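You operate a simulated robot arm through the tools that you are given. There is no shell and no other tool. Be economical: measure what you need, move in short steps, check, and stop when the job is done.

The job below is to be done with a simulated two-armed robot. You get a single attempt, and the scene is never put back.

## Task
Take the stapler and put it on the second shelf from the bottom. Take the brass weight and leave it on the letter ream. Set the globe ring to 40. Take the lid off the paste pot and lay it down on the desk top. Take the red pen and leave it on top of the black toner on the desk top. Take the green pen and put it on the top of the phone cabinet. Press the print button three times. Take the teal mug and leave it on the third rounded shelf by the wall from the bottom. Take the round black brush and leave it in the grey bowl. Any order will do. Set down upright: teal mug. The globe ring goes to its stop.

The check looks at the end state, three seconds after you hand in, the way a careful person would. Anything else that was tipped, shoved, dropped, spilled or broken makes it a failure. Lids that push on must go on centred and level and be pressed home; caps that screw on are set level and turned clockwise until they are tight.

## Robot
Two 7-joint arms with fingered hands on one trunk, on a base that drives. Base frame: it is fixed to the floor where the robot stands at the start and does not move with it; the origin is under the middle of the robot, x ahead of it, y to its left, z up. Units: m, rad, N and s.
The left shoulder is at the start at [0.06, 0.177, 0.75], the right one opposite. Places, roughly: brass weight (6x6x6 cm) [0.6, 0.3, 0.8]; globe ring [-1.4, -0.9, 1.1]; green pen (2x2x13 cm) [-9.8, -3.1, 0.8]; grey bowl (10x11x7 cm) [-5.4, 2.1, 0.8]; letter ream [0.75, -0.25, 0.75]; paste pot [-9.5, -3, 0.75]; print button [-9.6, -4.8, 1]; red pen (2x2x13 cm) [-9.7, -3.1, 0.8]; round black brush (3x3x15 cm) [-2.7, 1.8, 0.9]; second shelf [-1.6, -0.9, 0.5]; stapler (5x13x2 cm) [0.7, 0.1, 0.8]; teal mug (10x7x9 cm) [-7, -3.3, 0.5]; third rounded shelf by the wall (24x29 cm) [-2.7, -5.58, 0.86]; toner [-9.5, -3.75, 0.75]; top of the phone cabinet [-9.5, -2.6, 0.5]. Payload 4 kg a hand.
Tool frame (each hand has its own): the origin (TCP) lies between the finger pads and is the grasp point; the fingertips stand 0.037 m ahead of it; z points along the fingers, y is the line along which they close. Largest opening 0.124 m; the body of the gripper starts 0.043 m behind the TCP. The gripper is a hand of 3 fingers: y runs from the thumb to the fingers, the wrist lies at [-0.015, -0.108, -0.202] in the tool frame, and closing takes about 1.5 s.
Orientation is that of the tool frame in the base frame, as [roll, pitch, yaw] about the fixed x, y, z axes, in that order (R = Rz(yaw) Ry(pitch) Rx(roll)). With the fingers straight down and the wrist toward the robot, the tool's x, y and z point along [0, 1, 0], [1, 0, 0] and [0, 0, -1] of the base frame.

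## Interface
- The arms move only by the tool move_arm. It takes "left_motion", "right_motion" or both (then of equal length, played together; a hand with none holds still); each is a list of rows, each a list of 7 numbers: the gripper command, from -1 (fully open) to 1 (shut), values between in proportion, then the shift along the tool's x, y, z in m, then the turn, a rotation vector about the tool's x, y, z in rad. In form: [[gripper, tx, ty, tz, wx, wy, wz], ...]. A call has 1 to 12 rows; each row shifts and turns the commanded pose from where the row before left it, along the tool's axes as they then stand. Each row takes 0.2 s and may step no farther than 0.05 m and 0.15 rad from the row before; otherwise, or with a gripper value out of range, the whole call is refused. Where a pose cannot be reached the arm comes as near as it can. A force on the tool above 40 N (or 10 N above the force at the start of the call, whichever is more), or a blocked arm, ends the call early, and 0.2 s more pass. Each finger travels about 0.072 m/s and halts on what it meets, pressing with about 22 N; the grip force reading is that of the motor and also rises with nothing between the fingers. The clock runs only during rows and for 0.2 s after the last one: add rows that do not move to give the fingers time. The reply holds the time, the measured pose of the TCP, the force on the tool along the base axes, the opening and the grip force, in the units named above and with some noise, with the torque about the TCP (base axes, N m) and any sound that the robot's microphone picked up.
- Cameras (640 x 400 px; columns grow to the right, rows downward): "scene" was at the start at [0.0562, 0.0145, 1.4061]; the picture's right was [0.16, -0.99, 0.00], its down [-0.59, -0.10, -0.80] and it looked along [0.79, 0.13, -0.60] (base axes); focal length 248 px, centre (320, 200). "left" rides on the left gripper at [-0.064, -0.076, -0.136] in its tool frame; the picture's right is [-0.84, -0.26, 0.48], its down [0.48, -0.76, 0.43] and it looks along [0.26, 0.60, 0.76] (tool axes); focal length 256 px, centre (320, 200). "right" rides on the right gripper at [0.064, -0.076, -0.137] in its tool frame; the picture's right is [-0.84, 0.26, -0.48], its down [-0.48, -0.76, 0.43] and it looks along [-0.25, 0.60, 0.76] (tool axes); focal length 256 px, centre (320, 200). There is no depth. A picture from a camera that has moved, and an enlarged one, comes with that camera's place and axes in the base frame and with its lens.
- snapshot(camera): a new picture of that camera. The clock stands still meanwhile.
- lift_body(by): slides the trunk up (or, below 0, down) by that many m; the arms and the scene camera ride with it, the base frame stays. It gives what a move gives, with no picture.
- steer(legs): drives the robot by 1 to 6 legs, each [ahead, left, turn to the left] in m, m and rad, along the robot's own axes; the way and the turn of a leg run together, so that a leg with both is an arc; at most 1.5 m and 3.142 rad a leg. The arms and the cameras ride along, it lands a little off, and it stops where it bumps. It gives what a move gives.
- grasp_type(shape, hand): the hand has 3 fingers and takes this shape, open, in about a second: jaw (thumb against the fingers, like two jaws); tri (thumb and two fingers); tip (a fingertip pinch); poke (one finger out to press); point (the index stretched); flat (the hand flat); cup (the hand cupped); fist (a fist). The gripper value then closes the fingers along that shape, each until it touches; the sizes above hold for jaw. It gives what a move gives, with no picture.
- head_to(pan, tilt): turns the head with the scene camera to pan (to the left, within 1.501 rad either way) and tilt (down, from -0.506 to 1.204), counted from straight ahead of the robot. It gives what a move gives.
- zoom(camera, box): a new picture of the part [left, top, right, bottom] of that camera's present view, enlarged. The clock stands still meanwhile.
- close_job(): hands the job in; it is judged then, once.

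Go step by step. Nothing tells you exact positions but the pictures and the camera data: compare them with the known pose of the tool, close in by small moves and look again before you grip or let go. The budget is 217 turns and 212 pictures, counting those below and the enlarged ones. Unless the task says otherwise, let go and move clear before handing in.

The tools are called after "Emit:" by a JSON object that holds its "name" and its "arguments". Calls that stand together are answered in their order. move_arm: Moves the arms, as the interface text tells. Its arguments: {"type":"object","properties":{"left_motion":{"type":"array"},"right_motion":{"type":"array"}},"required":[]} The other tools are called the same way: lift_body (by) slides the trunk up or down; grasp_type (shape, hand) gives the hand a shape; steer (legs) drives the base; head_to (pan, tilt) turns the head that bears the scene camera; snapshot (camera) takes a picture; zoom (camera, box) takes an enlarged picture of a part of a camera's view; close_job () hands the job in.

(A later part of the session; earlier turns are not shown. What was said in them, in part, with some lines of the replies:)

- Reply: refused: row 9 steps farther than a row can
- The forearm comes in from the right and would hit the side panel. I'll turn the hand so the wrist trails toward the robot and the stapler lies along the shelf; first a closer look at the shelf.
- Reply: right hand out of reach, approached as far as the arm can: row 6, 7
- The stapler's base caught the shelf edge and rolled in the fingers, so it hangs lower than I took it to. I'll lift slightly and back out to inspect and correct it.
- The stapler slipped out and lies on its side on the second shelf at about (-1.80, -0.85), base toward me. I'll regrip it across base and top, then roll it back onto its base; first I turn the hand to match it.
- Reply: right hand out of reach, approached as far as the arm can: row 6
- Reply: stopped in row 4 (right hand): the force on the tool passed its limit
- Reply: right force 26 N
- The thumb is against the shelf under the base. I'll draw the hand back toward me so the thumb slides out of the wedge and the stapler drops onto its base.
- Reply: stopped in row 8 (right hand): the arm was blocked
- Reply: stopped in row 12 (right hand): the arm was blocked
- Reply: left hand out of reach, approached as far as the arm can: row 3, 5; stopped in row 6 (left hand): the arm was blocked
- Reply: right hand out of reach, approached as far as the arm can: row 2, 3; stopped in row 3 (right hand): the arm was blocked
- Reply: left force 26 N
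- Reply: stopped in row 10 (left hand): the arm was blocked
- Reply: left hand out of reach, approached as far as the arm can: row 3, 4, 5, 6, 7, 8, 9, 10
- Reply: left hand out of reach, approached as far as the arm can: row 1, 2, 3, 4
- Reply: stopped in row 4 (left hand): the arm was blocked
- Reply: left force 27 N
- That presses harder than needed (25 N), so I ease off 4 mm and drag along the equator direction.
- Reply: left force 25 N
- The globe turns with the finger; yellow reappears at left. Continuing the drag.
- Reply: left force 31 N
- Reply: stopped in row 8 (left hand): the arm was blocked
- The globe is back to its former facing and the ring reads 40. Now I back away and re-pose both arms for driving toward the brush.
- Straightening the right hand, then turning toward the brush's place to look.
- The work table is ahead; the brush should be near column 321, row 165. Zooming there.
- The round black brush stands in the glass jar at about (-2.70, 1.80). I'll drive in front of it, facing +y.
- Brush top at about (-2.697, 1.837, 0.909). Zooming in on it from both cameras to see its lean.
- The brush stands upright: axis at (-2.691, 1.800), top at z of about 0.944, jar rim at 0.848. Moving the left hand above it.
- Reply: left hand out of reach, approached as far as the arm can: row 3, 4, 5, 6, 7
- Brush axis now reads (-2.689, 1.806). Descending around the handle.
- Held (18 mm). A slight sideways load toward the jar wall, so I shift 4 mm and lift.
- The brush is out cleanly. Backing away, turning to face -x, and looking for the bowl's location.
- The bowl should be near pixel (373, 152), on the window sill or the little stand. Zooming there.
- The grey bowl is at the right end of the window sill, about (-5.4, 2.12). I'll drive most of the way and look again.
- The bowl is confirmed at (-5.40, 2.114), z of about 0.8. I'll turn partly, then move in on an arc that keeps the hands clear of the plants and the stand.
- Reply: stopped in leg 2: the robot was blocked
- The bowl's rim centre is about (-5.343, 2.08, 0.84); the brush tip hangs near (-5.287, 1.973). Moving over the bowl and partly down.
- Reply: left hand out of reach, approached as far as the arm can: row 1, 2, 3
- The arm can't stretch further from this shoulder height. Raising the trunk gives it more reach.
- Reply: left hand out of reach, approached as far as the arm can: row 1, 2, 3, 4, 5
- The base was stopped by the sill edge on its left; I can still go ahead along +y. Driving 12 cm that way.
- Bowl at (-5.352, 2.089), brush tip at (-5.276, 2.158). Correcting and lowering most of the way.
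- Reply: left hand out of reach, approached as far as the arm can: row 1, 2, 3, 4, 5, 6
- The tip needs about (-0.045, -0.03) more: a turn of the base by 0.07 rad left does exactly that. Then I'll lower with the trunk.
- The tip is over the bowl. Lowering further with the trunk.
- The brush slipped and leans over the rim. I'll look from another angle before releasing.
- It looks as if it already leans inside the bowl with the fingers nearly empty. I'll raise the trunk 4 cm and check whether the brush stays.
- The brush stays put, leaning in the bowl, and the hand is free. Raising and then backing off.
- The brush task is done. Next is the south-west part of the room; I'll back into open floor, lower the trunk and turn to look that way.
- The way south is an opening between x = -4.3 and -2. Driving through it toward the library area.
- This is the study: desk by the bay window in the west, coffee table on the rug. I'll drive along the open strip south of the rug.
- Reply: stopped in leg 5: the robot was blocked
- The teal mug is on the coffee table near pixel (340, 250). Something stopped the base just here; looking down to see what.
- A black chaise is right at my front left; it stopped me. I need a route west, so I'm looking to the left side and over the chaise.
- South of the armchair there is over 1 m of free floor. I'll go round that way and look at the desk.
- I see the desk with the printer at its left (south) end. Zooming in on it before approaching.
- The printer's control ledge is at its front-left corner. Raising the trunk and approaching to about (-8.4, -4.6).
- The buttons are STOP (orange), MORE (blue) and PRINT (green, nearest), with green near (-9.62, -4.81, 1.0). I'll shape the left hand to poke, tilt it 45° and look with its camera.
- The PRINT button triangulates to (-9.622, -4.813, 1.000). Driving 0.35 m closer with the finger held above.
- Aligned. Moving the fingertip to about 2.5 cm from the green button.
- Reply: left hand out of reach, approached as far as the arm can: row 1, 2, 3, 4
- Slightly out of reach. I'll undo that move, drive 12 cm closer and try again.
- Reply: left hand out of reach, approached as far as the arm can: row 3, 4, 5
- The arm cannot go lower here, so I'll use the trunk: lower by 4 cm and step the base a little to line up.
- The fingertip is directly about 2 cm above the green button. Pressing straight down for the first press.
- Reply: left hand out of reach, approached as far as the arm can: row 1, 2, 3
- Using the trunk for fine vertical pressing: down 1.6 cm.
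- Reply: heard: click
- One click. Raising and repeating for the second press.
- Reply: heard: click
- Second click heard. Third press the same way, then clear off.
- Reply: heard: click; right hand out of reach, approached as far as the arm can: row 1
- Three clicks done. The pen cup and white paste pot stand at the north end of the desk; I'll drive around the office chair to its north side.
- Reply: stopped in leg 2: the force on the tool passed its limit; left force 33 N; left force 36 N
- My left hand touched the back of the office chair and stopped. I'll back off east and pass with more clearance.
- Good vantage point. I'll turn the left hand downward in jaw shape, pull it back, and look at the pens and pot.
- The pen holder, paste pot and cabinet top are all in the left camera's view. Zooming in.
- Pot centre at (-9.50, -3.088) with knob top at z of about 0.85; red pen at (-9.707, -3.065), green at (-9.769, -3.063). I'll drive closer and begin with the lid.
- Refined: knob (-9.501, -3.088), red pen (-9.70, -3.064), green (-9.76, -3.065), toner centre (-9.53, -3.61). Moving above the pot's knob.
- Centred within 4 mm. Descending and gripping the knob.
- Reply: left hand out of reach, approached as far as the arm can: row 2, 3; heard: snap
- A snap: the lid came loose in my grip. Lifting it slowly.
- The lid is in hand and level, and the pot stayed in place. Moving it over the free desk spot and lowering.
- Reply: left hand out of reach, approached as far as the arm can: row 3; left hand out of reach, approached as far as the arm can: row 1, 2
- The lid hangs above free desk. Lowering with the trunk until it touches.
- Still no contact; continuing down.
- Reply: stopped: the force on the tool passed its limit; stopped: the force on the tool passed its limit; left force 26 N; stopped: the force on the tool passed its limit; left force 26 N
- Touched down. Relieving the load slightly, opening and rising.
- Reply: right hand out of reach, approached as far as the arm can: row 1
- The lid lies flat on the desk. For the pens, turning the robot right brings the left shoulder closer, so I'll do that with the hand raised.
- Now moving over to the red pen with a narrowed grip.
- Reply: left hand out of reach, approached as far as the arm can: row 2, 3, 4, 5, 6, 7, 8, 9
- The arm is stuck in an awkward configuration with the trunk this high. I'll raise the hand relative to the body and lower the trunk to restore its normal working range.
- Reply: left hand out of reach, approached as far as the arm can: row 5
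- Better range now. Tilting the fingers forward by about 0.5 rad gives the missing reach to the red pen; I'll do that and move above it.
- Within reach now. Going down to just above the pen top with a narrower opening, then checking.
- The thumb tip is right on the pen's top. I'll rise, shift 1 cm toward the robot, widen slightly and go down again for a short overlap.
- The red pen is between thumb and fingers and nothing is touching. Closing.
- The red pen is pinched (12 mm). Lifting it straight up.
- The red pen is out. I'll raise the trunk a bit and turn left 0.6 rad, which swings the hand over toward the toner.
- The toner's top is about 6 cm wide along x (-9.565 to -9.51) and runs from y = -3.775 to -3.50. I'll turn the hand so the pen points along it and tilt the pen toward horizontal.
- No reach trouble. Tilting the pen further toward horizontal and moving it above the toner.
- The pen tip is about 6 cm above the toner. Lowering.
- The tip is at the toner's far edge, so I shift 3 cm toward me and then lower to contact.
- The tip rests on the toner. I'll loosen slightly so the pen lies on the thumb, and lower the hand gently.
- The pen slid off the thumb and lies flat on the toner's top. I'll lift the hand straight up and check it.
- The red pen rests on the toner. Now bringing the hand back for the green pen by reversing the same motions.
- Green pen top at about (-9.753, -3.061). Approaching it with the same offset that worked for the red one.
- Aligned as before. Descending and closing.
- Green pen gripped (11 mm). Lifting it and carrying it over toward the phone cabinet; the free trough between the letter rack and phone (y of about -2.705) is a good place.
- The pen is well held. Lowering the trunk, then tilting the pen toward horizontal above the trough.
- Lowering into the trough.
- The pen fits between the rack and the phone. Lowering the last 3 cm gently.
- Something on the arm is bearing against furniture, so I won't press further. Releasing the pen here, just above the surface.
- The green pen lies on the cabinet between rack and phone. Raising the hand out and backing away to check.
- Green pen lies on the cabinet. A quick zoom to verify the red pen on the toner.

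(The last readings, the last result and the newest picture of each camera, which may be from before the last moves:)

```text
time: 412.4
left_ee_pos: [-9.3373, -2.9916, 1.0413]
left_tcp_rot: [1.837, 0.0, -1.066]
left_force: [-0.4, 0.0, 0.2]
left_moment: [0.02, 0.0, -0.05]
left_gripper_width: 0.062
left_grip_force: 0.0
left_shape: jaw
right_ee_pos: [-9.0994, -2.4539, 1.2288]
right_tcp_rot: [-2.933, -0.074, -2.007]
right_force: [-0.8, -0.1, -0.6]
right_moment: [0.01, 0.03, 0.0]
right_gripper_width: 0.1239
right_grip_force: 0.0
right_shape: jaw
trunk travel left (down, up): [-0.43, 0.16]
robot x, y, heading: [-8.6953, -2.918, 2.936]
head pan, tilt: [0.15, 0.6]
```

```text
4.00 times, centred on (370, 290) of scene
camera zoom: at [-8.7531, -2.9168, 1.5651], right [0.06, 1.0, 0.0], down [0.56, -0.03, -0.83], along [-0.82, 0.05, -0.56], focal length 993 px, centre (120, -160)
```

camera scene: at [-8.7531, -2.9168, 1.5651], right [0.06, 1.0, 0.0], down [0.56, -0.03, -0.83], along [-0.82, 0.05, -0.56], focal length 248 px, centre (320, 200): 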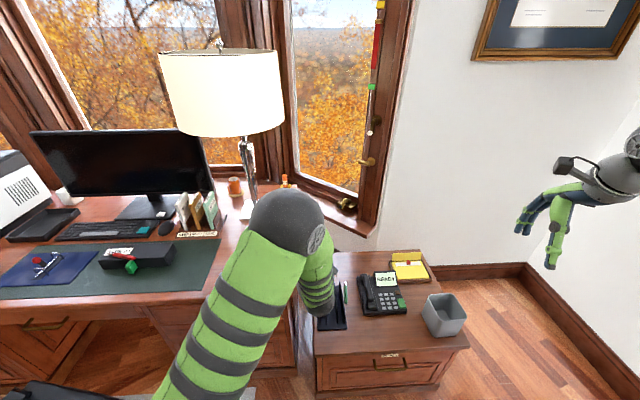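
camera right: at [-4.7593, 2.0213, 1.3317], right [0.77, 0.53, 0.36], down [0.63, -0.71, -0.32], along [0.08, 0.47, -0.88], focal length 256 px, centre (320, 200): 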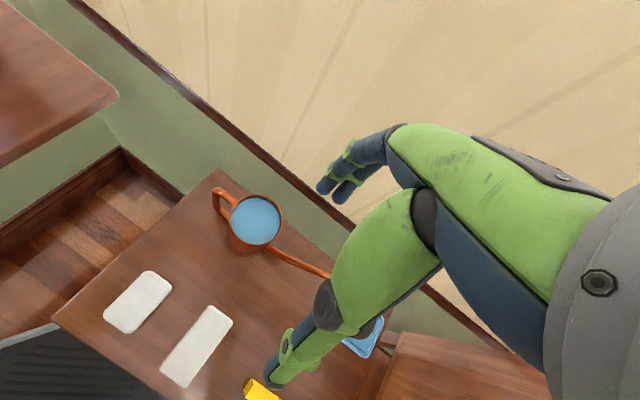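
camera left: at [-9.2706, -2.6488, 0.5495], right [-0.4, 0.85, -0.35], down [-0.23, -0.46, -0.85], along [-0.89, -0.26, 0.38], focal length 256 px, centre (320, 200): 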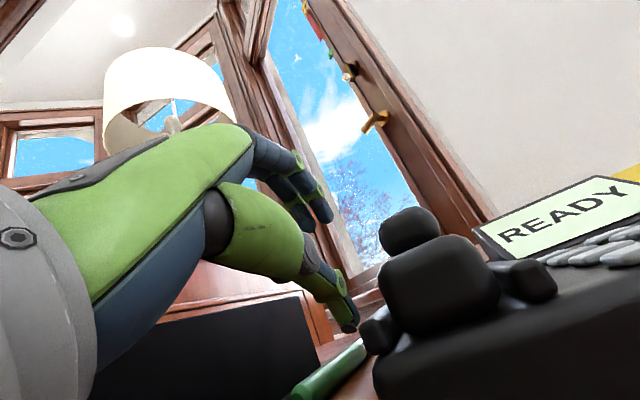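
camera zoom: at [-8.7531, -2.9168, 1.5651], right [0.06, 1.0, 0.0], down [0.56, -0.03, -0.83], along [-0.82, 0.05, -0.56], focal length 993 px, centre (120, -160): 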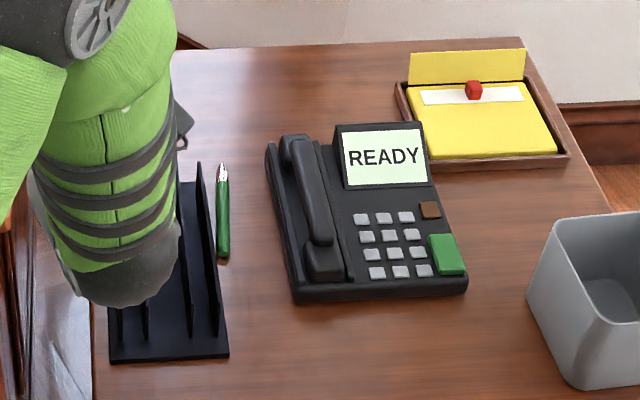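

Both pens are fine. Now the mug: I back east into the free space between chair and table, turn to face the coffee table, and re-pose the right hand.

Emit:
{"name": "steer", "arguments": {"legs": [[-0.98, -0.1, 0], [0, 0, -2.94]]}}

Emit:
{"name": "move_arm", "arguments": {"right_motion": [[-1, 0, 0, 0, 0, 0, -0.15], [-1, 0, 0, 0, 0, 0, -0.15], [-1, 0, 0, 0, 0, 0, -0.15], [-1, 0, 0, 0, 0, 0, -0.15], [-1, 0, 0, 0, 0, 0, -0.15], [-1, 0, 0, 0, 0, 0, -0.15], [-1, 0, 0, 0, 0, 0, -0.15], [-1, 0, 0, 0, 0, 0, -0.15], [-1, 0, 0, 0, 0, 0, -0.15], [-1, 0, 0, 0, 0, 0, -0.15], [-1, 0, 0, 0, 0, 0, -0.15], [-1, 0, 0, 0, 0, 0, 0]]}}

Emit:
{"name": "head_to", "arguments": {"pan": 0.0, "tilt": 0.7}}

Emit:
{"name": "snapshot", "arguments": {"camera": "scene"}}

```text
time: 424.3
left_ee_pos: [-7.11, -2.8063, 1.0412]
left_tcp_rot: [1.837, 0.0, 2.307]
left_force: [0.3, -0.3, 0.1]
left_moment: [-0.01, 0.02, 0.0]
left_gripper_width: 0.0619
left_grip_force: 0.1
left_shape: jaw
right_ee_pos: [-7.2197, -3.3836, 1.2271]
right_tcp_rot: [-2.933, -0.073, 1.365]
right_force: [0.3, -0.4, 0.4]
right_moment: [0.0, 0.01, 0.01]
right_gripper_width: 0.124
right_grip_force: 0.0
right_shape: jaw
trunk travel left (down, up): [-0.43, 0.16]
robot x, y, heading: [-7.7184, -3.026, 0.022]
head pan, tilt: [0.15, 0.6]
```

```text
time: 426.9
left_ee_pos: [-7.1086, -2.8067, 1.0407]
left_tcp_rot: [1.837, 0.0, 2.306]
left_force: [-0.1, 0.0, -0.6]
left_moment: [0.0, -0.02, -0.03]
left_gripper_width: 0.0618
left_grip_force: 0.0
left_shape: jaw
right_ee_pos: [-7.2197, -3.3842, 1.2274]
right_tcp_rot: [3.049, -0.201, 3.032]
right_force: [0.8, 0.3, 0.1]
right_moment: [0.0, 0.0, 0.02]
right_gripper_width: 0.1241
right_grip_force: 0.1
right_shape: jaw
trunk travel left (down, up): [-0.43, 0.16]
robot x, y, heading: [-7.7169, -3.0269, 0.023]
head pan, tilt: [0.15, 0.6]
```

```text
time: 427.6
left_ee_pos: [-7.1095, -2.8065, 1.04]
left_tcp_rot: [1.837, 0.0, 2.306]
left_force: [-0.8, -0.5, 0.3]
left_moment: [-0.01, 0.01, -0.03]
left_gripper_width: 0.0617
left_grip_force: 0.1
left_shape: jaw
right_ee_pos: [-7.2189, -3.3843, 1.2278]
right_tcp_rot: [3.053, -0.202, 3.03]
right_force: [0.8, 0.3, 0.9]
right_moment: [0.01, 0.0, 0.0]
right_gripper_width: 0.124
right_grip_force: 0.0
right_shape: jaw
trunk travel left (down, up): [-0.43, 0.16]
robot x, y, heading: [-7.7185, -3.0274, 0.027]
head pan, tilt: [0.0, 0.7]
```

```text
37 pictures are left
camera scene: at [-7.6636, -3.024, 1.5565], right [0.02, -1.0, 0.0], down [-0.64, -0.02, -0.77], along [0.76, 0.02, -0.64], focal length 248 px, centre (320, 200)
```

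scene: 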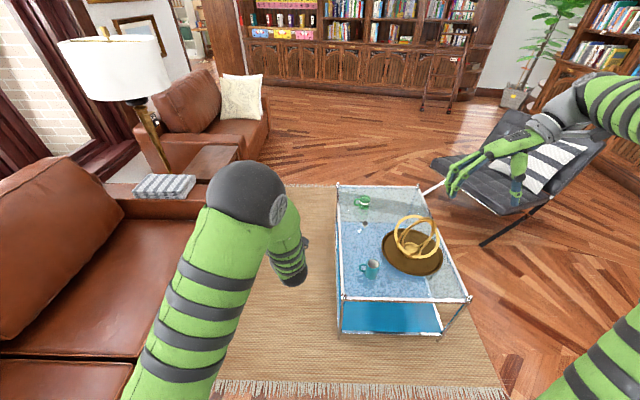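

The teal mug stands at about (-6.93, -3.27) on the glass table, its handle toward +y. I'll point the left hand straight down (closing along x, clear of the handle) and line up the robot.

Emit:
{"name": "move_arm", "arguments": {"left_motion": [[-1, 0, 0, 0, 0.1448, 0, 0], [-1, 0, 0, 0, 0.1448, 0, 0], [-1, 0, 0, 0, 0.1448, 0, 0], [-1, 0, 0, 0, 0.1448, 0, 0], [-1, 0, 0, 0, 0.1448, 0, 0], [-1, 0, 0, 0, 0.1448, 0, 0], [-1, 0, 0, 0, 0.1448, 0, 0], [-1, 0, 0, 0, 0.1448, 0, 0], [-1, 0, 0, 0, 0.1448, 0, 0], [-1, 0, 0, 0, 0, 0, 0.146], [-1, 0, 0, 0, 0, 0, 0.146], [-1, 0, 0, 0, 0, 0, 0.146]]}}

Emit:
{"name": "steer", "arguments": {"legs": [[0.08, -0.42, 0]]}}

Emit:
{"name": "lift_body", "arguments": {"by": -0.155}}

Emit:
{"name": "move_arm", "arguments": {"left_motion": [[-1, 0, 0, 0.03, 0, 0, 0.146], [-1, 0, 0, 0.03, 0, 0, 0.13], [-1, 0, 0, 0.03, 0, 0, 0], [-1, 0, 0, 0, 0, 0, 0]]}}

Emit:
{"name": "snapshot", "arguments": {"camera": "left"}}

```text
time: 430.2
left_ee_pos: [-7.1092, -2.8054, 1.0406]
left_tcp_rot: [3.14, 0.001, 1.865]
left_force: [-0.3, 0.1, 0.7]
left_moment: [0.0, -0.01, 0.02]
left_gripper_width: 0.1237
left_grip_force: 0.0
left_shape: jaw
right_ee_pos: [-7.218, -3.3839, 1.2273]
right_tcp_rot: [3.05, -0.2, 3.029]
right_force: [-0.1, -0.3, 0.5]
right_moment: [0.01, 0.02, 0.05]
right_gripper_width: 0.1239
right_grip_force: 0.1
right_shape: jaw
trunk travel left (down, up): [-0.43, 0.16]
robot x, y, heading: [-7.7206, -3.0275, 0.025]
head pan, tilt: [0.0, 0.7]
```

```text
time: 432.8
left_ee_pos: [-7.0201, -3.2238, 1.041]
left_tcp_rot: [3.139, -0.002, 1.868]
left_force: [-0.5, -0.3, 0.1]
left_moment: [-0.03, 0.01, 0.0]
left_gripper_width: 0.1239
left_grip_force: 0.0
left_shape: jaw
right_ee_pos: [-7.1306, -3.8023, 1.2272]
right_tcp_rot: [3.05, -0.201, 3.028]
right_force: [0.3, -0.2, -0.1]
right_moment: [0.01, 0.01, 0.03]
right_gripper_width: 0.1238
right_grip_force: 0.1
right_shape: jaw
trunk travel left (down, up): [-0.43, 0.16]
robot x, y, heading: [-7.6288, -3.4421, 0.02]
head pan, tilt: [0.0, 0.7]
```

```text
time: 434.6
left_ee_pos: [-7.021, -3.2224, 0.8859]
left_tcp_rot: [-3.141, 0.0, 1.865]
left_force: [0.8, 0.1, 0.0]
left_moment: [0.04, 0.0, -0.03]
left_gripper_width: 0.1238
left_grip_force: 0.0
left_shape: jaw
right_ee_pos: [-7.1305, -3.7999, 1.0723]
right_tcp_rot: [3.051, -0.2, 3.029]
right_force: [-0.1, -0.8, -0.5]
right_moment: [-0.01, -0.02, -0.03]
right_gripper_width: 0.1241
right_grip_force: 0.0
right_shape: jaw
trunk travel left (down, up): [-0.275, 0.315]
robot x, y, heading: [-7.6292, -3.4381, 0.027]
head pan, tilt: [0.0, 0.7]
```

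```text
time: 435.6
left_ee_pos: [-7.0214, -3.2214, 0.797]
left_tcp_rot: [3.139, 0.0, 1.588]
left_force: [-0.1, 0.0, -0.4]
left_moment: [0.01, -0.01, 0.0]
left_gripper_width: 0.1238
left_grip_force: 0.0
left_shape: jaw
right_ee_pos: [-7.1293, -3.8007, 1.0722]
right_tcp_rot: [3.051, -0.201, 3.029]
right_force: [-0.4, 0.2, -0.1]
right_moment: [-0.03, -0.01, -0.02]
right_gripper_width: 0.124
right_grip_force: 0.1
right_shape: jaw
trunk travel left (down, up): [-0.275, 0.315]
robot x, y, heading: [-7.6299, -3.4391, 0.023]
head pan, tilt: [0.0, 0.7]
```

```text
36 pictures are left
camera left: at [-7.0955, -3.2869, 0.9318], right [-0.24, -0.84, -0.48], down [-0.77, 0.47, -0.44], along [0.59, 0.27, -0.76], focal length 256 px, centre (320, 200)
```

left: 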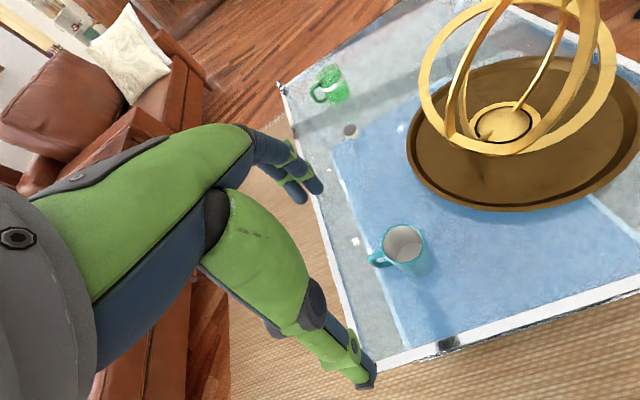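

Mug centre about (-6.947, -3.26). Moving above it and checking once more.

Emit:
{"name": "move_arm", "arguments": {"left_motion": [[-1, -0.008, 0.0149, 0.035, 0, 0, 0], [-1, -0.008, 0.0149, 0.035, 0, 0, 0], [-1, -0.008, 0.0149, 0.035, 0, 0, 0], [-1, -0.008, 0.0149, 0.035, 0, 0, 0], [-1, -0.008, 0.0149, 0.035, 0, 0, 0], [-1, 0, 0, 0, 0, 0, 0]]}}

Emit:
{"name": "snapshot", "arguments": {"camera": "left"}}

```text
time: 437.0
left_ee_pos: [-6.9451, -3.2585, 0.6216]
left_tcp_rot: [3.14, -0.001, 1.591]
left_force: [1.1, -0.2, -0.5]
left_moment: [0.01, -0.01, 0.0]
left_gripper_width: 0.1241
left_grip_force: 0.0
left_shape: jaw
right_ee_pos: [-7.1305, -3.8013, 1.0736]
right_tcp_rot: [3.051, -0.203, 3.03]
right_force: [-0.1, 0.1, -0.5]
right_moment: [0.01, 0.02, 0.01]
right_gripper_width: 0.124
right_grip_force: 0.0
right_shape: jaw
trunk travel left (down, up): [-0.275, 0.315]
robot x, y, heading: [-7.6309, -3.4439, 0.026]
head pan, tilt: [0.0, 0.7]
```

```text
35 pictures are left
camera left: at [-7.0202, -3.3241, 0.7571], right [-0.24, -0.84, -0.48], down [-0.77, 0.47, -0.44], along [0.59, 0.27, -0.76], focal length 256 px, centre (320, 200)
```

left: 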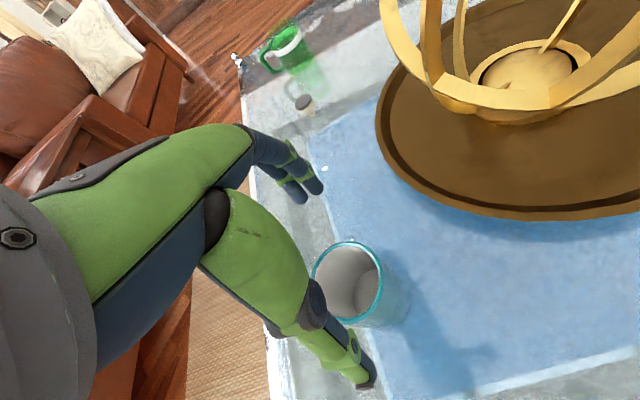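

Centred within 1 cm. Correcting, descending and gripping the mug body.

Emit:
{"name": "move_arm", "arguments": {"left_motion": [[-1, 0.008, -0.004, 0.03, 0, 0, 0], [-1, 0, 0, 0.035, 0, 0, 0], [-1, 0, 0, 0.03, 0, 0, 0], [-1, 0, 0, 0.014, 0, 0, 0], [-0.5, 0, 0, 0, 0, 0, 0], [0, 0, 0, 0, 0, 0, 0], [0.5, 0, 0, 0, 0, 0, 0], [1, 0, 0, 0, 0, 0, 0], [1, 0, 0, 0, 0, 0, 0], [1, 0, 0, 0, 0, 0, 0], [1, 0, 0, 0, 0, 0, 0]]}}

Emit:
{"name": "snapshot", "arguments": {"camera": "left"}}

```text
time: 438.0
left_ee_pos: [-6.9403, -3.2526, 0.5217]
left_tcp_rot: [3.123, 0.003, 1.592]
left_force: [-5.6, -0.3, 29.5]
left_moment: [-0.13, 1.39, 0.02]
left_gripper_width: 0.0963
left_grip_force: 14.9
left_shape: jaw
right_ee_pos: [-7.1313, -3.8, 1.0725]
right_tcp_rot: [3.05, -0.201, 3.03]
right_force: [1.2, 0.2, 0.8]
right_moment: [-0.03, 0.01, -0.02]
right_gripper_width: 0.1239
right_grip_force: 0.0
right_shape: jaw
trunk travel left (down, up): [-0.275, 0.315]
robot x, y, heading: [-7.6305, -3.4435, 0.026]
head pan, tilt: [0.0, 0.7]
stopped in row 5 (left hand): the force on the tool passed its limit (the readings are from after the stop); the commanded pose is now the measured one
```

```text
34 pictures are left
camera left: at [-7.0181, -3.3179, 0.6562], right [-0.23, -0.84, -0.49], down [-0.76, 0.47, -0.45], along [0.61, 0.27, -0.75], focal length 256 px, centre (320, 200)
```

left: 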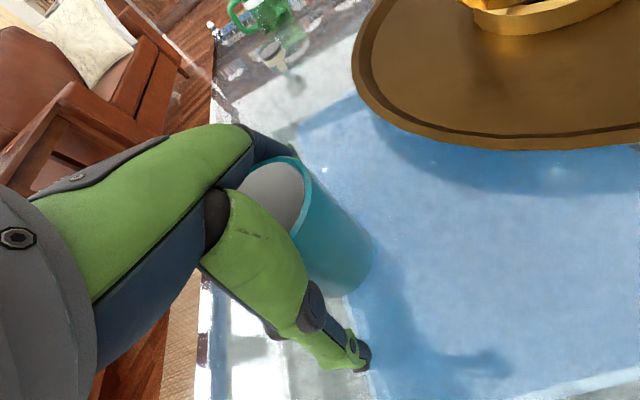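

The thumb pressed on the table. Raising 1.5 cm and then closing.

Emit:
{"name": "move_arm", "arguments": {"left_motion": [[-0.6, 0, 0, -0.008, 0.018, 0, 0], [-0.5, 0, 0, -0.008, 0, 0, 0], [0, 0, 0, 0, 0, 0, 0], [0.4, 0, 0, 0, 0, 0, 0], [1, 0, 0, 0, 0, 0, 0], [1, 0, 0, 0, 0, 0, 0], [1, 0, 0, 0, 0, 0, 0], [1, 0, 0, 0, 0, 0, 0]]}}

Emit:
{"name": "snapshot", "arguments": {"camera": "left"}}

```text
time: 439.8
left_ee_pos: [-6.9439, -3.2514, 0.5343]
left_tcp_rot: [-3.135, 0.0, 1.589]
left_force: [1.3, 1.0, 0.1]
left_moment: [0.02, -0.08, 0.03]
left_gripper_width: 0.0814
left_grip_force: 21.8
left_shape: jaw
right_ee_pos: [-7.1302, -3.7999, 1.0717]
right_tcp_rot: [3.051, -0.202, 3.028]
right_force: [-0.3, 0.0, 0.0]
right_moment: [-0.01, 0.0, 0.02]
right_gripper_width: 0.124
right_grip_force: 0.1
right_shape: jaw
trunk travel left (down, up): [-0.275, 0.315]
robot x, y, heading: [-7.6283, -3.4387, 0.023]
head pan, tilt: [0.0, 0.7]
```

```text
33 pictures are left
camera left: at [-7.0166, -3.3165, 0.6702], right [-0.24, -0.84, -0.48], down [-0.77, 0.47, -0.43], along [0.59, 0.27, -0.76], focal length 256 px, centre (320, 200)
```

left: 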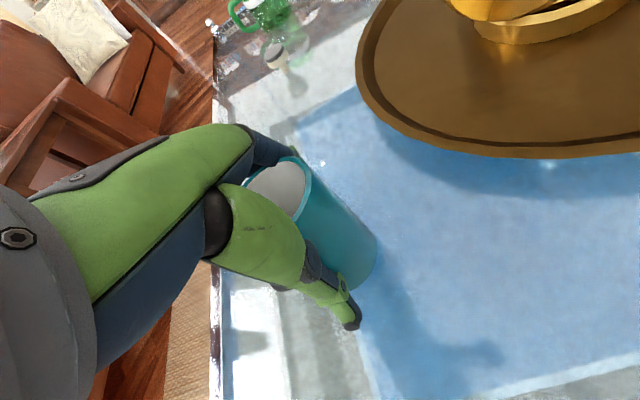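

Gripped (81 mm, no side load). Lifting.

Emit:
{"name": "move_arm", "arguments": {"left_motion": [[1, 0, 0, -0.01, 0, 0, 0], [1, 0, 0, -0.03, 0, 0, 0], [1, 0, 0, -0.04, 0, 0, 0], [1, 0, 0, -0.045, 0, 0, 0], [1, 0, 0, -0.045, 0, 0, 0], [1, 0, 0, -0.045, 0, 0, 0], [1, 0, 0, -0.045, 0, 0, 0], [1, 0, 0, -0.045, 0, 0, 0], [1, 0, 0, -0.045, 0, 0, 0], [1, 0, 0, 0, 0, 0, 0]]}}

Emit:
{"name": "snapshot", "arguments": {"camera": "left"}}

```text
time: 442.0
left_ee_pos: [-6.9419, -3.2506, 0.8832]
left_tcp_rot: [-3.137, 0.0, 1.593]
left_force: [-0.6, -0.2, -3.1]
left_moment: [-0.05, 0.03, -0.01]
left_gripper_width: 0.0812
left_grip_force: 22.2
left_shape: jaw
right_ee_pos: [-7.1301, -3.8002, 1.072]
right_tcp_rot: [3.05, -0.201, 3.03]
right_force: [1.1, 0.6, 0.5]
right_moment: [-0.01, -0.02, 0.01]
right_gripper_width: 0.1238
right_grip_force: 0.0
right_shape: jaw
trunk travel left (down, up): [-0.275, 0.315]
robot x, y, heading: [-7.6285, -3.4446, 0.023]
head pan, tilt: [0.0, 0.7]
```

```text
32 pictures are left
camera left: at [-7.0149, -3.3155, 1.0201], right [-0.24, -0.84, -0.48], down [-0.77, 0.47, -0.43], along [0.59, 0.27, -0.76], focal length 256 px, centre (320, 200)
```

left: 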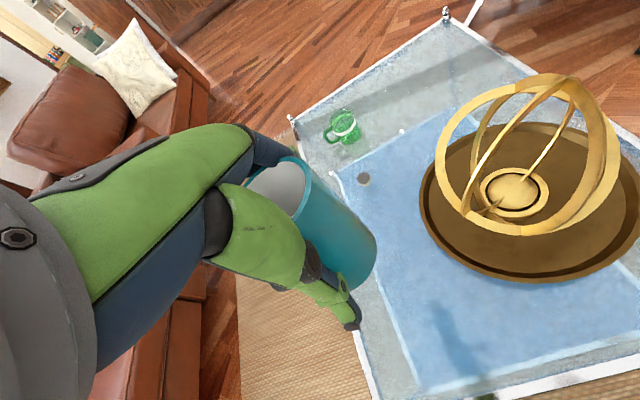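

The mug is held upright. Driving around: south along the strip, then east toward the rounded shelves.

Emit:
{"name": "steer", "arguments": {"legs": [[0, -1.0, -0.02], [0, -1.05, 0], [1.5, 0, 0], [1.45, 0, 0]]}}

Emit:
{"name": "head_to", "arguments": {"pan": 0.0, "tilt": 0.3}}

Emit:
{"name": "snapshot", "arguments": {"camera": "scene"}}

```text
time: 461.9
left_ee_pos: [-5.0513, -5.4826, 0.8823]
left_tcp_rot: [-3.135, 0.001, 1.494]
left_force: [0.4, -0.3, -2.9]
left_moment: [0.01, 0.02, -0.03]
left_gripper_width: 0.081
left_grip_force: 21.5
left_shape: jaw
right_ee_pos: [-5.2931, -6.0095, 1.0793]
right_tcp_rot: [3.05, -0.186, 2.936]
right_force: [-0.1, 0.0, 0.3]
right_moment: [0.0, 0.01, 0.0]
right_gripper_width: 0.1241
right_grip_force: 0.1
right_shape: jaw
trunk travel left (down, up): [-0.275, 0.315]
robot x, y, heading: [-5.7559, -5.6086, -0.074]
head pan, tilt: [0.0, 0.7]
stopped in leg 4: the robot was blocked; the commanded pose is now the measured one
```

```text
time: 462.8
left_ee_pos: [-5.0528, -5.483, 0.884]
left_tcp_rot: [-3.137, 0.002, 1.495]
left_force: [-0.3, 0.0, -3.0]
left_moment: [0.0, 0.04, 0.0]
left_gripper_width: 0.081
left_grip_force: 22.4
left_shape: jaw
right_ee_pos: [-5.2933, -6.011, 1.0784]
right_tcp_rot: [3.051, -0.189, 2.934]
right_force: [0.5, -0.3, 0.2]
right_moment: [0.01, 0.0, -0.03]
right_gripper_width: 0.1239
right_grip_force: 0.1
right_shape: jaw
trunk travel left (down, up): [-0.275, 0.315]
robot x, y, heading: [-5.7547, -5.6059, -0.078]
head pan, tilt: [0.0, 0.3]
```

```text
31 pictures are left
camera scene: at [-5.692, -5.6096, 1.4375], right [-0.07, -1.0, 0.0], down [-0.3, 0.02, -0.96], along [0.95, -0.07, -0.3], focal length 248 px, centre (320, 200)
```

scene: 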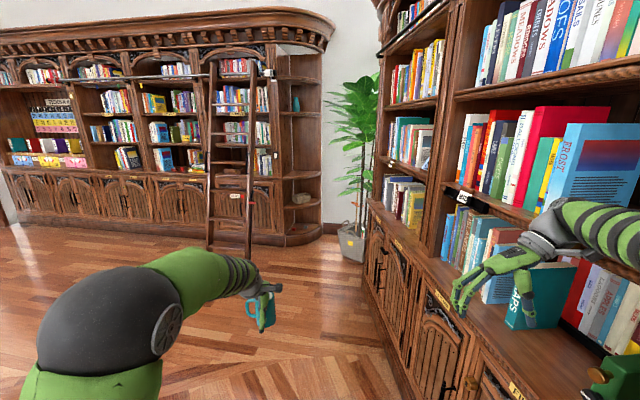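

The base brushed the bookcase and stopped. Checking whether my right hand has disturbed anything there.

Emit:
{"name": "zoom", "arguments": {"camera": "scene", "box": [420, 180, 640, 390]}}

```text
1.90 times, centred on (530, 285) of scene
camera zoom: at [-5.692, -5.6096, 1.4375], right [-0.07, -1.0, 0.0], down [-0.3, 0.02, -0.96], along [0.95, -0.07, -0.3], focal length 473 px, centre (-80, 38)
```

zoom: 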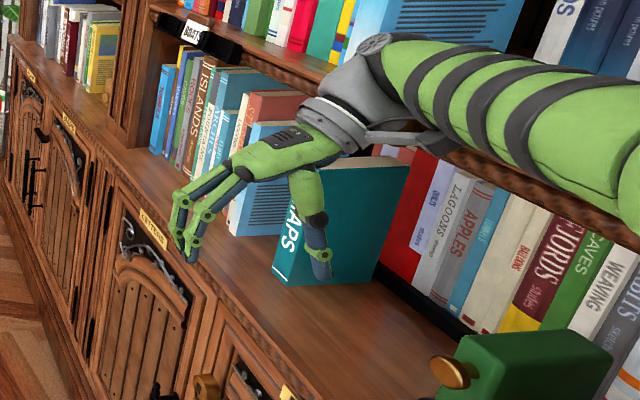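

The hand is clear of the books. Sidestepping north away from the bookcase, then continuing east to look at the rounded shelves.

Emit:
{"name": "steer", "arguments": {"legs": [[0, 0.3, 0.07], [1.4, 0, 0]]}}

Emit:
{"name": "zoom", "arguments": {"camera": "scene", "box": [220, 20, 440, 300]}}

```text
time: 471.2
left_ee_pos: [-3.6871, -5.1395, 0.8828]
left_tcp_rot: [-3.136, 0.001, 1.567]
left_force: [-1.2, 0.0, -2.7]
left_moment: [0.01, 0.04, 0.03]
left_gripper_width: 0.081
left_grip_force: 22.4
left_shape: jaw
right_ee_pos: [-3.8883, -5.6833, 1.0776]
right_tcp_rot: [3.049, -0.187, 3.007]
right_force: [0.5, 0.0, 0.4]
right_moment: [0.02, 0.02, 0.02]
right_gripper_width: 0.1243
right_grip_force: 0.0
right_shape: jaw
trunk travel left (down, up): [-0.275, 0.315]
robot x, y, heading: [-4.3807, -5.3145, -0.002]
head pan, tilt: [0.0, 0.3]
```

```text
1.43 times, centred on (330, 160) of scene
camera zoom: at [-4.3147, -5.313, 1.4375], right [0.0, -1.0, 0.0], down [-0.3, 0.0, -0.96], along [0.96, 0.0, -0.3], focal length 355 px, centre (306, 257)
```

zoom: 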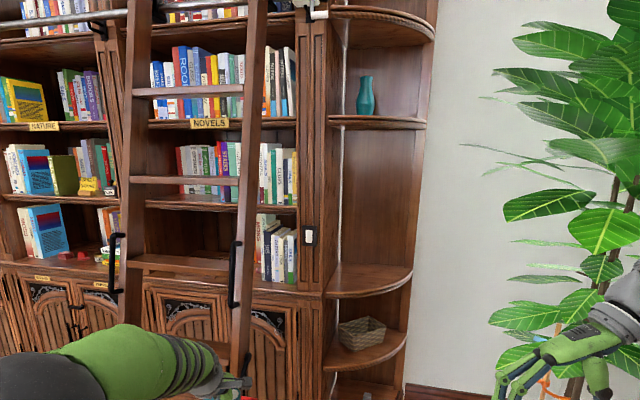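

The third rounded shelf is empty with ample headroom, centre about (-2.75, -5.57), z of about 0.86. I'll raise the trunk, swing the mug toward the robot's centre line away from the ladder, and approach.

Emit:
{"name": "lift_body", "arguments": {"by": 0.15}}

Emit:
{"name": "move_arm", "arguments": {"left_motion": [[1, -0.045, 0, 0, 0, 0, 0], [1, -0.045, 0, 0, 0, 0, 0], [1, -0.045, 0, 0, 0, 0, 0], [1, -0.045, 0, 0, 0, 0, 0], [1, -0.045, 0, 0, 0, 0, 0], [1, 0, 0, 0, 0, 0, 0]], "right_motion": [[-1, 0.04, 0, 0, 0, 0, 0], [-1, 0.04, 0, 0, 0, 0, 0], [-1, 0.04, -0.02, 0, 0, 0, 0], [-1, 0, -0.04, 0, 0, 0, 0], [-1, 0, -0.03, 0, 0, 0, 0], [-1, 0, 0, 0, 0, 0, 0]]}}

Emit:
{"name": "steer", "arguments": {"legs": [[0.55, -0.1, 0]]}}

Emit:
{"name": "snapshot", "arguments": {"camera": "left"}}

```text
time: 473.0
left_ee_pos: [-3.686, -5.1392, 1.0333]
left_tcp_rot: [-3.136, 0.0, 1.568]
left_force: [0.5, 0.4, -2.8]
left_moment: [0.0, 0.05, -0.02]
left_gripper_width: 0.0812
left_grip_force: 21.5
left_shape: jaw
right_ee_pos: [-3.8868, -5.6829, 1.2273]
right_tcp_rot: [3.051, -0.189, 3.008]
right_force: [-0.4, -0.2, -1.3]
right_moment: [-0.01, 0.02, -0.02]
right_gripper_width: 0.124
right_grip_force: 0.0
right_shape: jaw
trunk travel left (down, up): [-0.425, 0.165]
robot x, y, heading: [-4.38, -5.3153, -0.003]
head pan, tilt: [0.0, 0.3]
```

```text
time: 474.4
left_ee_pos: [-3.688, -5.3644, 1.0337]
left_tcp_rot: [-3.135, 0.0, 1.567]
left_force: [-0.1, 0.7, -1.9]
left_moment: [0.01, 0.0, 0.0]
left_gripper_width: 0.0808
left_grip_force: 21.8
left_shape: jaw
right_ee_pos: [-4.0167, -5.7578, 1.2409]
right_tcp_rot: [3.05, -0.189, 3.009]
right_force: [-0.1, -0.4, -0.5]
right_moment: [-0.01, 0.03, 0.01]
right_gripper_width: 0.1239
right_grip_force: 0.1
right_shape: jaw
trunk travel left (down, up): [-0.425, 0.165]
robot x, y, heading: [-4.3785, -5.3099, 0.0]
head pan, tilt: [0.0, 0.3]
```

```text
time: 477.6
left_ee_pos: [-3.1326, -5.4614, 1.0332]
left_tcp_rot: [-3.134, 0.002, 1.568]
left_force: [-0.9, -0.1, -2.4]
left_moment: [-0.01, 0.03, 0.01]
left_gripper_width: 0.0808
left_grip_force: 21.5
left_shape: jaw
right_ee_pos: [-3.4628, -5.8574, 1.2403]
right_tcp_rot: [3.05, -0.189, 3.01]
right_force: [-0.3, -0.1, -0.6]
right_moment: [0.0, -0.02, 0.02]
right_gripper_width: 0.124
right_grip_force: 0.0
right_shape: jaw
trunk travel left (down, up): [-0.425, 0.165]
robot x, y, heading: [-3.8271, -5.4158, 0.001]
head pan, tilt: [0.0, 0.3]
```

```text
28 pictures are left
camera left: at [-3.2073, -5.5254, 1.1702], right [-0.26, -0.84, -0.48], down [-0.76, 0.49, -0.43], along [0.59, 0.25, -0.76], focal length 256 px, centre (320, 200)
```

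left: 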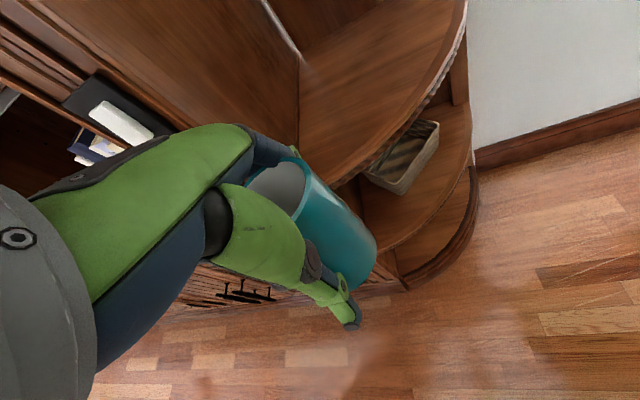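

The shelf surface lies around (-2.79, -5.58), bounded by the bookcase end at left and the curved edge. Sidestepping right, then forward to bring the mug over it.

Emit:
{"name": "move_arm", "arguments": {"right_motion": [[-1, 0, 0.04, 0, 0, 0, 0], [-1, 0, 0.04, 0, 0, 0, 0], [-1, 0, 0.04, 0, 0, 0, 0], [-1, 0, 0, 0, 0, 0, 0]]}}

Emit:
{"name": "steer", "arguments": {"legs": [[0, -0.12, 0], [0.33, 0, 0]]}}

Emit:
{"name": "snapshot", "arguments": {"camera": "left"}}

Emit:
{"name": "snapshot", "arguments": {"camera": "scene"}}

```text
time: 478.6
left_ee_pos: [-3.1324, -5.4619, 1.0341]
left_tcp_rot: [-3.134, -0.001, 1.568]
left_force: [-0.7, 0.6, -2.9]
left_moment: [0.0, 0.04, 0.02]
left_gripper_width: 0.0809
left_grip_force: 22.0
left_shape: jaw
right_ee_pos: [-3.4476, -5.7361, 1.252]
right_tcp_rot: [3.049, -0.188, 3.009]
right_force: [0.3, 0.7, -0.2]
right_moment: [-0.01, 0.0, -0.03]
right_gripper_width: 0.1241
right_grip_force: 0.1
right_shape: jaw
trunk travel left (down, up): [-0.425, 0.165]
robot x, y, heading: [-3.8246, -5.4162, 0.005]
head pan, tilt: [0.0, 0.3]
```

```text
time: 481.6
left_ee_pos: [-2.8079, -5.5789, 1.0338]
left_tcp_rot: [-3.132, 0.001, 1.57]
left_force: [0.8, -0.8, -1.6]
left_moment: [0.01, 0.07, 0.03]
left_gripper_width: 0.0808
left_grip_force: 22.3
left_shape: jaw
right_ee_pos: [-3.1201, -5.854, 1.2514]
right_tcp_rot: [3.049, -0.19, 3.013]
right_force: [0.1, 0.4, -0.4]
right_moment: [0.04, 0.0, 0.03]
right_gripper_width: 0.1241
right_grip_force: 0.1
right_shape: jaw
trunk travel left (down, up): [-0.425, 0.165]
robot x, y, heading: [-3.5, -5.5317, 0.006]
head pan, tilt: [0.0, 0.3]
```

```text
27 pictures are left
camera left: at [-2.882, -5.6423, 1.17], right [-0.26, -0.84, -0.48], down [-0.76, 0.48, -0.43], along [0.59, 0.26, -0.76], focal length 256 px, centre (320, 200)
```

left: 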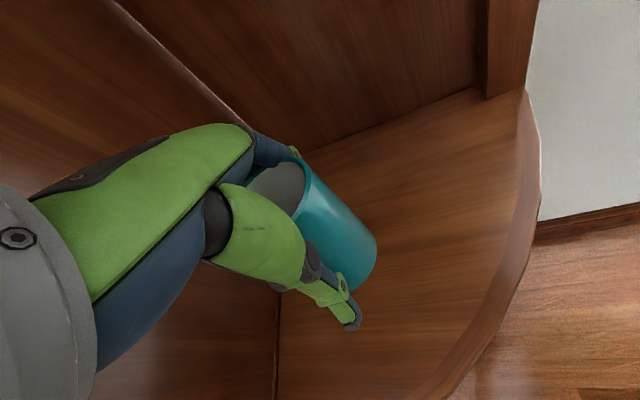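

```text
26 pictures are left
camera scene: at [-3.4353, -5.5305, 1.5875], right [0.0, -1.0, 0.0], down [-0.3, 0.0, -0.95], along [0.95, 0.0, -0.3], focal length 248 px, centre (320, 200)
```

scene: 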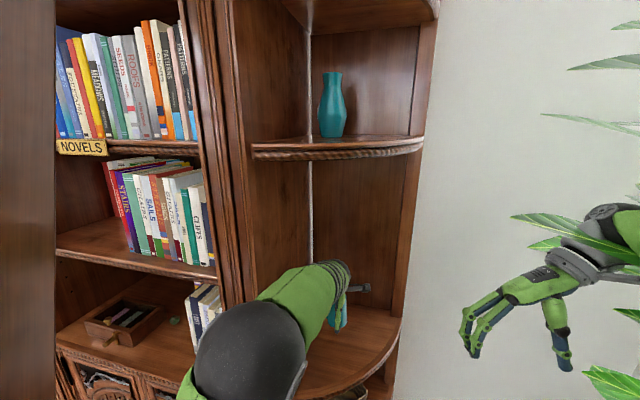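

The mug is over the middle of the shelf. Lowering until it touches.

Emit:
{"name": "move_arm", "arguments": {"left_motion": [[1, 0, 0, 0.025, 0, 0, 0], [1, 0, 0, 0.025, 0, 0, 0], [1, 0, 0, 0.01, 0, 0, 0], [1, 0, 0, 0.005, 0, 0, 0], [1, 0, 0, 0.005, 0, 0, 0], [1, 0, 0, 0, 0, 0, 0]]}}

Emit:
{"name": "move_arm", "arguments": {"left_motion": [[1, 0, 0, 0.005, 0, 0, 0], [1, 0, 0, 0.005, 0, 0, 0], [1, 0, 0, 0, 0, 0, 0]]}}

```text
time: 483.0
left_ee_pos: [-2.8077, -5.5787, 0.9638]
left_tcp_rot: [-3.135, -0.001, 1.571]
left_force: [-0.7, 0.7, -2.5]
left_moment: [0.0, 0.01, -0.03]
left_gripper_width: 0.0809
left_grip_force: 21.5
left_shape: jaw
right_ee_pos: [-3.1196, -5.855, 1.2509]
right_tcp_rot: [3.05, -0.191, 3.013]
right_force: [-0.2, 0.4, 0.9]
right_moment: [0.01, -0.02, 0.0]
right_gripper_width: 0.124
right_grip_force: 0.0
right_shape: jaw
trunk travel left (down, up): [-0.425, 0.165]
robot x, y, heading: [-3.4983, -5.5332, 0.004]
head pan, tilt: [0.0, 0.3]
```

```text
time: 483.8
left_ee_pos: [-2.8085, -5.579, 0.9547]
left_tcp_rot: [-3.136, 0.001, 1.571]
left_force: [-0.4, 0.0, -2.1]
left_moment: [0.0, 0.03, -0.02]
left_gripper_width: 0.0809
left_grip_force: 22.4
left_shape: jaw
right_ee_pos: [-3.1217, -5.8548, 1.2521]
right_tcp_rot: [3.047, -0.19, 3.014]
right_force: [-0.5, -0.5, 1.1]
right_moment: [-0.01, 0.01, 0.02]
right_gripper_width: 0.1238
right_grip_force: 0.1
right_shape: jaw
trunk travel left (down, up): [-0.425, 0.165]
robot x, y, heading: [-3.499, -5.5318, 0.005]
head pan, tilt: [0.0, 0.3]
```

Emit:
{"name": "move_arm", "arguments": {"left_motion": [[1, 0, 0, 0.005, 0, 0, 0], [1, 0, 0, 0.004, 0, 0, 0], [1, 0, 0, 0, 0, 0, 0]]}}

Emit:
{"name": "move_arm", "arguments": {"left_motion": [[1, 0, 0, 0.004, 0, 0, 0], [1, 0, 0, 0.004, 0, 0, 0], [1, 0, 0, 0, 0, 0, 0]]}}

```text
time: 484.6
left_ee_pos: [-2.8074, -5.5774, 0.9461]
left_tcp_rot: [-3.135, -0.001, 1.57]
left_force: [-0.6, 0.3, -2.3]
left_moment: [-0.02, 0.02, -0.03]
left_gripper_width: 0.0808
left_grip_force: 22.1
left_shape: jaw
right_ee_pos: [-3.12, -5.8542, 1.2515]
right_tcp_rot: [3.05, -0.189, 3.011]
right_force: [0.7, 0.2, -0.8]
right_moment: [0.01, 0.01, 0.01]
right_gripper_width: 0.1243
right_grip_force: 0.0
right_shape: jaw
trunk travel left (down, up): [-0.425, 0.165]
robot x, y, heading: [-3.5004, -5.5331, 0.009]
head pan, tilt: [0.0, 0.3]
```

```text
time: 485.4
left_ee_pos: [-2.809, -5.5774, 0.9373]
left_tcp_rot: [-3.134, -0.001, 1.57]
left_force: [-0.1, -0.6, -3.2]
left_moment: [0.02, 0.05, -0.01]
left_gripper_width: 0.0806
left_grip_force: 22.0
left_shape: jaw
right_ee_pos: [-3.1212, -5.8545, 1.2523]
right_tcp_rot: [3.05, -0.19, 3.011]
right_force: [0.6, 0.3, -0.1]
right_moment: [0.0, 0.01, 0.02]
right_gripper_width: 0.1239
right_grip_force: 0.0
right_shape: jaw
trunk travel left (down, up): [-0.425, 0.165]
robot x, y, heading: [-3.4999, -5.5308, 0.001]
head pan, tilt: [0.0, 0.3]
```

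Emit:
{"name": "move_arm", "arguments": {"left_motion": [[1, 0, 0, 0.004, 0, 0, 0], [1, 0, 0, 0.004, 0, 0, 0], [1, 0, 0, 0, 0, 0, 0]]}}

Emit:
{"name": "zoom", "arguments": {"camera": "left", "box": [230, 130, 430, 360]}}

```text
time: 486.2
left_ee_pos: [-2.8086, -5.5793, 0.9285]
left_tcp_rot: [-3.136, -0.001, 1.569]
left_force: [-0.2, -0.1, -2.3]
left_moment: [0.02, 0.04, -0.02]
left_gripper_width: 0.0809
left_grip_force: 21.8
left_shape: jaw
right_ee_pos: [-3.1208, -5.854, 1.2519]
right_tcp_rot: [3.049, -0.19, 3.013]
right_force: [-0.3, -1.0, -1.2]
right_moment: [0.04, -0.02, 0.01]
right_gripper_width: 0.1241
right_grip_force: 0.1
right_shape: jaw
trunk travel left (down, up): [-0.425, 0.165]
robot x, y, heading: [-3.5003, -5.5309, 0.01]
head pan, tilt: [0.0, 0.3]
```

```text
1.74 times, centred on (330, 245) of left
camera zoom: at [-2.8838, -5.6422, 1.0653], right [-0.26, -0.84, -0.48], down [-0.76, 0.48, -0.43], along [0.59, 0.26, -0.76], focal length 445 px, centre (303, 122)
```

zoom: 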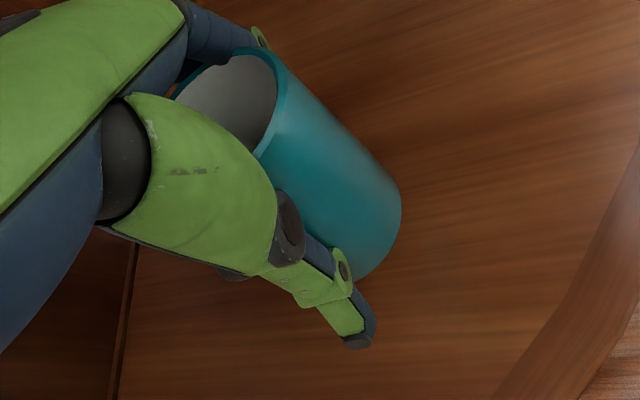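

Emit:
{"name": "move_arm", "arguments": {"left_motion": [[1, 0, 0, 0.004, 0, 0, 0], [1, 0, 0, 0.003, 0, 0, 0], [1, 0, 0, 0, 0, 0, 0]]}}

Emit:
{"name": "move_arm", "arguments": {"left_motion": [[1, 0, 0, 0.003, 0, 0, 0], [1, 0, 0, 0.003, 0, 0, 0], [1, 0, 0, 0, 0, 0, 0]]}}

```text
time: 487.0
left_ee_pos: [-2.8092, -5.5776, 0.9224]
left_tcp_rot: [-3.135, 0.0, 1.572]
left_force: [0.4, 0.1, -3.1]
left_moment: [-0.05, 0.04, -0.03]
left_gripper_width: 0.0807
left_grip_force: 22.0
left_shape: jaw
right_ee_pos: [-3.1221, -5.8548, 1.2518]
right_tcp_rot: [3.049, -0.19, 3.013]
right_force: [0.9, 0.7, -0.5]
right_moment: [-0.04, -0.01, 0.01]
right_gripper_width: 0.1238
right_grip_force: 0.2
right_shape: jaw
trunk travel left (down, up): [-0.425, 0.165]
robot x, y, heading: [-3.5003, -5.5333, 0.007]
head pan, tilt: [0.0, 0.3]
```

```text
time: 487.8
left_ee_pos: [-2.808, -5.5771, 0.9152]
left_tcp_rot: [-3.134, 0.001, 1.571]
left_force: [0.3, 0.6, -2.5]
left_moment: [-0.01, 0.05, 0.03]
left_gripper_width: 0.0808
left_grip_force: 22.5
left_shape: jaw
right_ee_pos: [-3.1206, -5.8542, 1.2517]
right_tcp_rot: [3.05, -0.189, 3.012]
right_force: [0.2, -1.0, -0.1]
right_moment: [0.01, 0.01, 0.0]
right_gripper_width: 0.1239
right_grip_force: 0.1
right_shape: jaw
trunk travel left (down, up): [-0.425, 0.165]
robot x, y, heading: [-3.5015, -5.5317, 0.005]
head pan, tilt: [0.0, 0.3]
```

Emit:
{"name": "move_arm", "arguments": {"left_motion": [[1, 0, 0, 0.003, 0, 0, 0], [1, 0, 0, 0.003, 0, 0, 0], [1, 0, 0, 0, 0, 0, 0]]}}

Emit:
{"name": "move_arm", "arguments": {"left_motion": [[1, 0, 0, 0.003, 0, 0, 0], [1, 0, 0, 0, 0, 0, 0]]}}

```text
time: 488.6
left_ee_pos: [-2.8086, -5.5775, 0.9101]
left_tcp_rot: [-3.135, -0.002, 1.572]
left_force: [0.0, -0.7, -2.2]
left_moment: [0.01, 0.04, -0.02]
left_gripper_width: 0.0806
left_grip_force: 22.1
left_shape: jaw
right_ee_pos: [-3.1211, -5.8541, 1.2514]
right_tcp_rot: [3.049, -0.189, 3.013]
right_force: [-0.3, -0.7, 0.4]
right_moment: [0.02, 0.02, 0.01]
right_gripper_width: 0.1238
right_grip_force: 0.0
right_shape: jaw
trunk travel left (down, up): [-0.425, 0.165]
robot x, y, heading: [-3.5022, -5.5328, 0.005]
head pan, tilt: [0.0, 0.3]
```

```text
time: 489.2
left_ee_pos: [-2.8082, -5.5776, 0.9096]
left_tcp_rot: [-3.14, 0.002, 1.57]
left_force: [-1.6, 0.4, 11.0]
left_moment: [0.08, -0.33, 0.03]
left_gripper_width: 0.0807
left_grip_force: 21.8
left_shape: jaw
right_ee_pos: [-3.1212, -5.8544, 1.2526]
right_tcp_rot: [3.049, -0.187, 3.012]
right_force: [-0.4, -0.1, -0.5]
right_moment: [0.01, 0.02, -0.01]
right_gripper_width: 0.1239
right_grip_force: 0.1
right_shape: jaw
trunk travel left (down, up): [-0.425, 0.165]
robot x, y, heading: [-3.5004, -5.5283, 0.003]
head pan, tilt: [0.0, 0.3]
```

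Contact. Opening gently and rising straight up.

Emit:
{"name": "move_arm", "arguments": {"left_motion": [[0.2, 0, 0, -0.002, 0, 0, 0], [0, 0, 0, 0, 0, 0, 0], [-0.3, 0, 0, 0, 0, 0, 0], [-0.7, 0, 0, 0, 0, 0, 0], [-0.8, 0, 0, 0, 0, 0, 0], [-0.8, 0, 0, -0.02, 0, 0, 0], [-0.8, 0, 0, -0.03, 0, 0, 0], [-0.8, 0, 0, -0.04, 0, 0, 0], [-0.8, 0, 0, -0.045, 0, 0, 0], [-0.8, 0, 0, -0.04, 0, 0, 0], [-0.8, 0, 0, 0, 0, 0, 0]]}}

Emit:
{"name": "snapshot", "arguments": {"camera": "left"}}

```text
time: 491.6
left_ee_pos: [-2.8066, -5.5785, 1.086]
left_tcp_rot: [-3.138, 0.002, 1.572]
left_force: [-0.1, 0.6, 0.6]
left_moment: [-0.01, 0.02, -0.04]
left_gripper_width: 0.1112
left_grip_force: 0.1
left_shape: jaw
right_ee_pos: [-3.1211, -5.855, 1.2514]
right_tcp_rot: [3.049, -0.19, 3.012]
right_force: [0.3, -0.3, 0.4]
right_moment: [-0.01, 0.0, 0.02]
right_gripper_width: 0.1239
right_grip_force: 0.0
right_shape: jaw
trunk travel left (down, up): [-0.425, 0.165]
robot x, y, heading: [-3.4977, -5.5315, 0.001]
head pan, tilt: [0.0, 0.3]
```

```text
24 pictures are left
camera left: at [-2.8818, -5.642, 1.222], right [-0.26, -0.84, -0.48], down [-0.76, 0.48, -0.43], along [0.59, 0.26, -0.76], focal length 256 px, centre (320, 200)
```

left: 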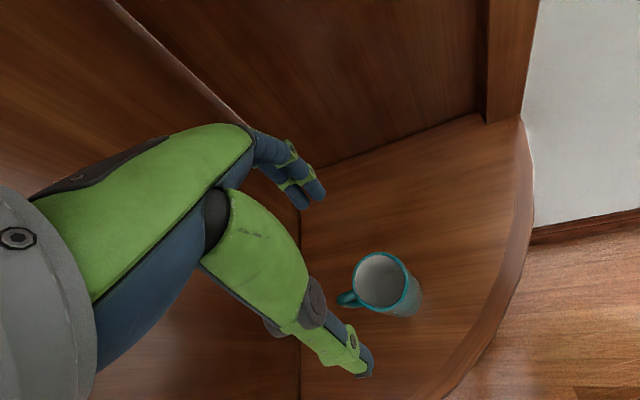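

The mug stands upright on the third rounded shelf. Backing straight away and taking a last look.

Emit:
{"name": "steer", "arguments": {"legs": [[-0.6, 0, 0]]}}

Emit:
{"name": "snapshot", "arguments": {"camera": "scene"}}

```text
time: 495.0
left_ee_pos: [-3.4122, -5.5798, 1.085]
left_tcp_rot: [-3.137, 0.001, 1.571]
left_force: [0.1, 0.5, 0.0]
left_moment: [0.0, 0.01, -0.01]
left_gripper_width: 0.1112
left_grip_force: 0.1
left_shape: jaw
right_ee_pos: [-3.7255, -5.8569, 1.2516]
right_tcp_rot: [3.05, -0.189, 3.011]
right_force: [-0.7, 0.6, 0.2]
right_moment: [0.0, -0.04, 0.02]
right_gripper_width: 0.1239
right_grip_force: 0.1
right_shape: jaw
trunk travel left (down, up): [-0.425, 0.165]
robot x, y, heading: [-4.1017, -5.5321, 0.008]
head pan, tilt: [0.0, 0.3]
```

```text
23 pictures are left
camera scene: at [-4.0415, -5.5332, 1.5876], right [0.0, -1.0, 0.0], down [-0.3, 0.0, -0.96], along [0.96, 0.0, -0.3], focal length 248 px, centre (320, 200)
```

scene: 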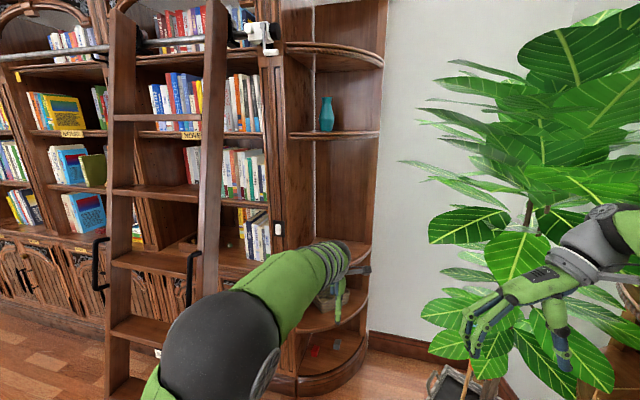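

Every item is placed, the ring reads 40, the print button clicked three times, and the hands are clear. Handing in.

Emit:
{"name": "close_job", "arguments": {}}

```text
The job is handed in.
```

I handed the job in with all nine tasks done; I don't know the result of the check.

- **Stapler:** It fell on its side on the second shelf. I set it upright on its base there, about 2 cm from the front edge.
- **Brass weight:** It stands on the letter ream.
- **Globe ring:** It is at its stop, reading 40. The globe itself turned while I pushed the ring. I turned it back by hand to nearly the same facing.
- **Paste pot:** The lid lies flat on the desk top.
- **Red pen:** It lies on top of the toner, with one end near the front edge.
- **Green pen:** It lies on top of the phone cabinet, between the letter rack and the phone.
- **Print button:** I pressed it three times and heard three clicks.
- **Teal mug:** It stands upright on the third rounded shelf.
- **Brush:** It slipped from my fingers as I lowered it and leans in the grey bowl, handle over the rim.

While driving I also bumped the armchair, the office chair and the south bookcase, and was stopped by something next to the window sill. Nothing I could see was displaced, but I did not check each one closely.
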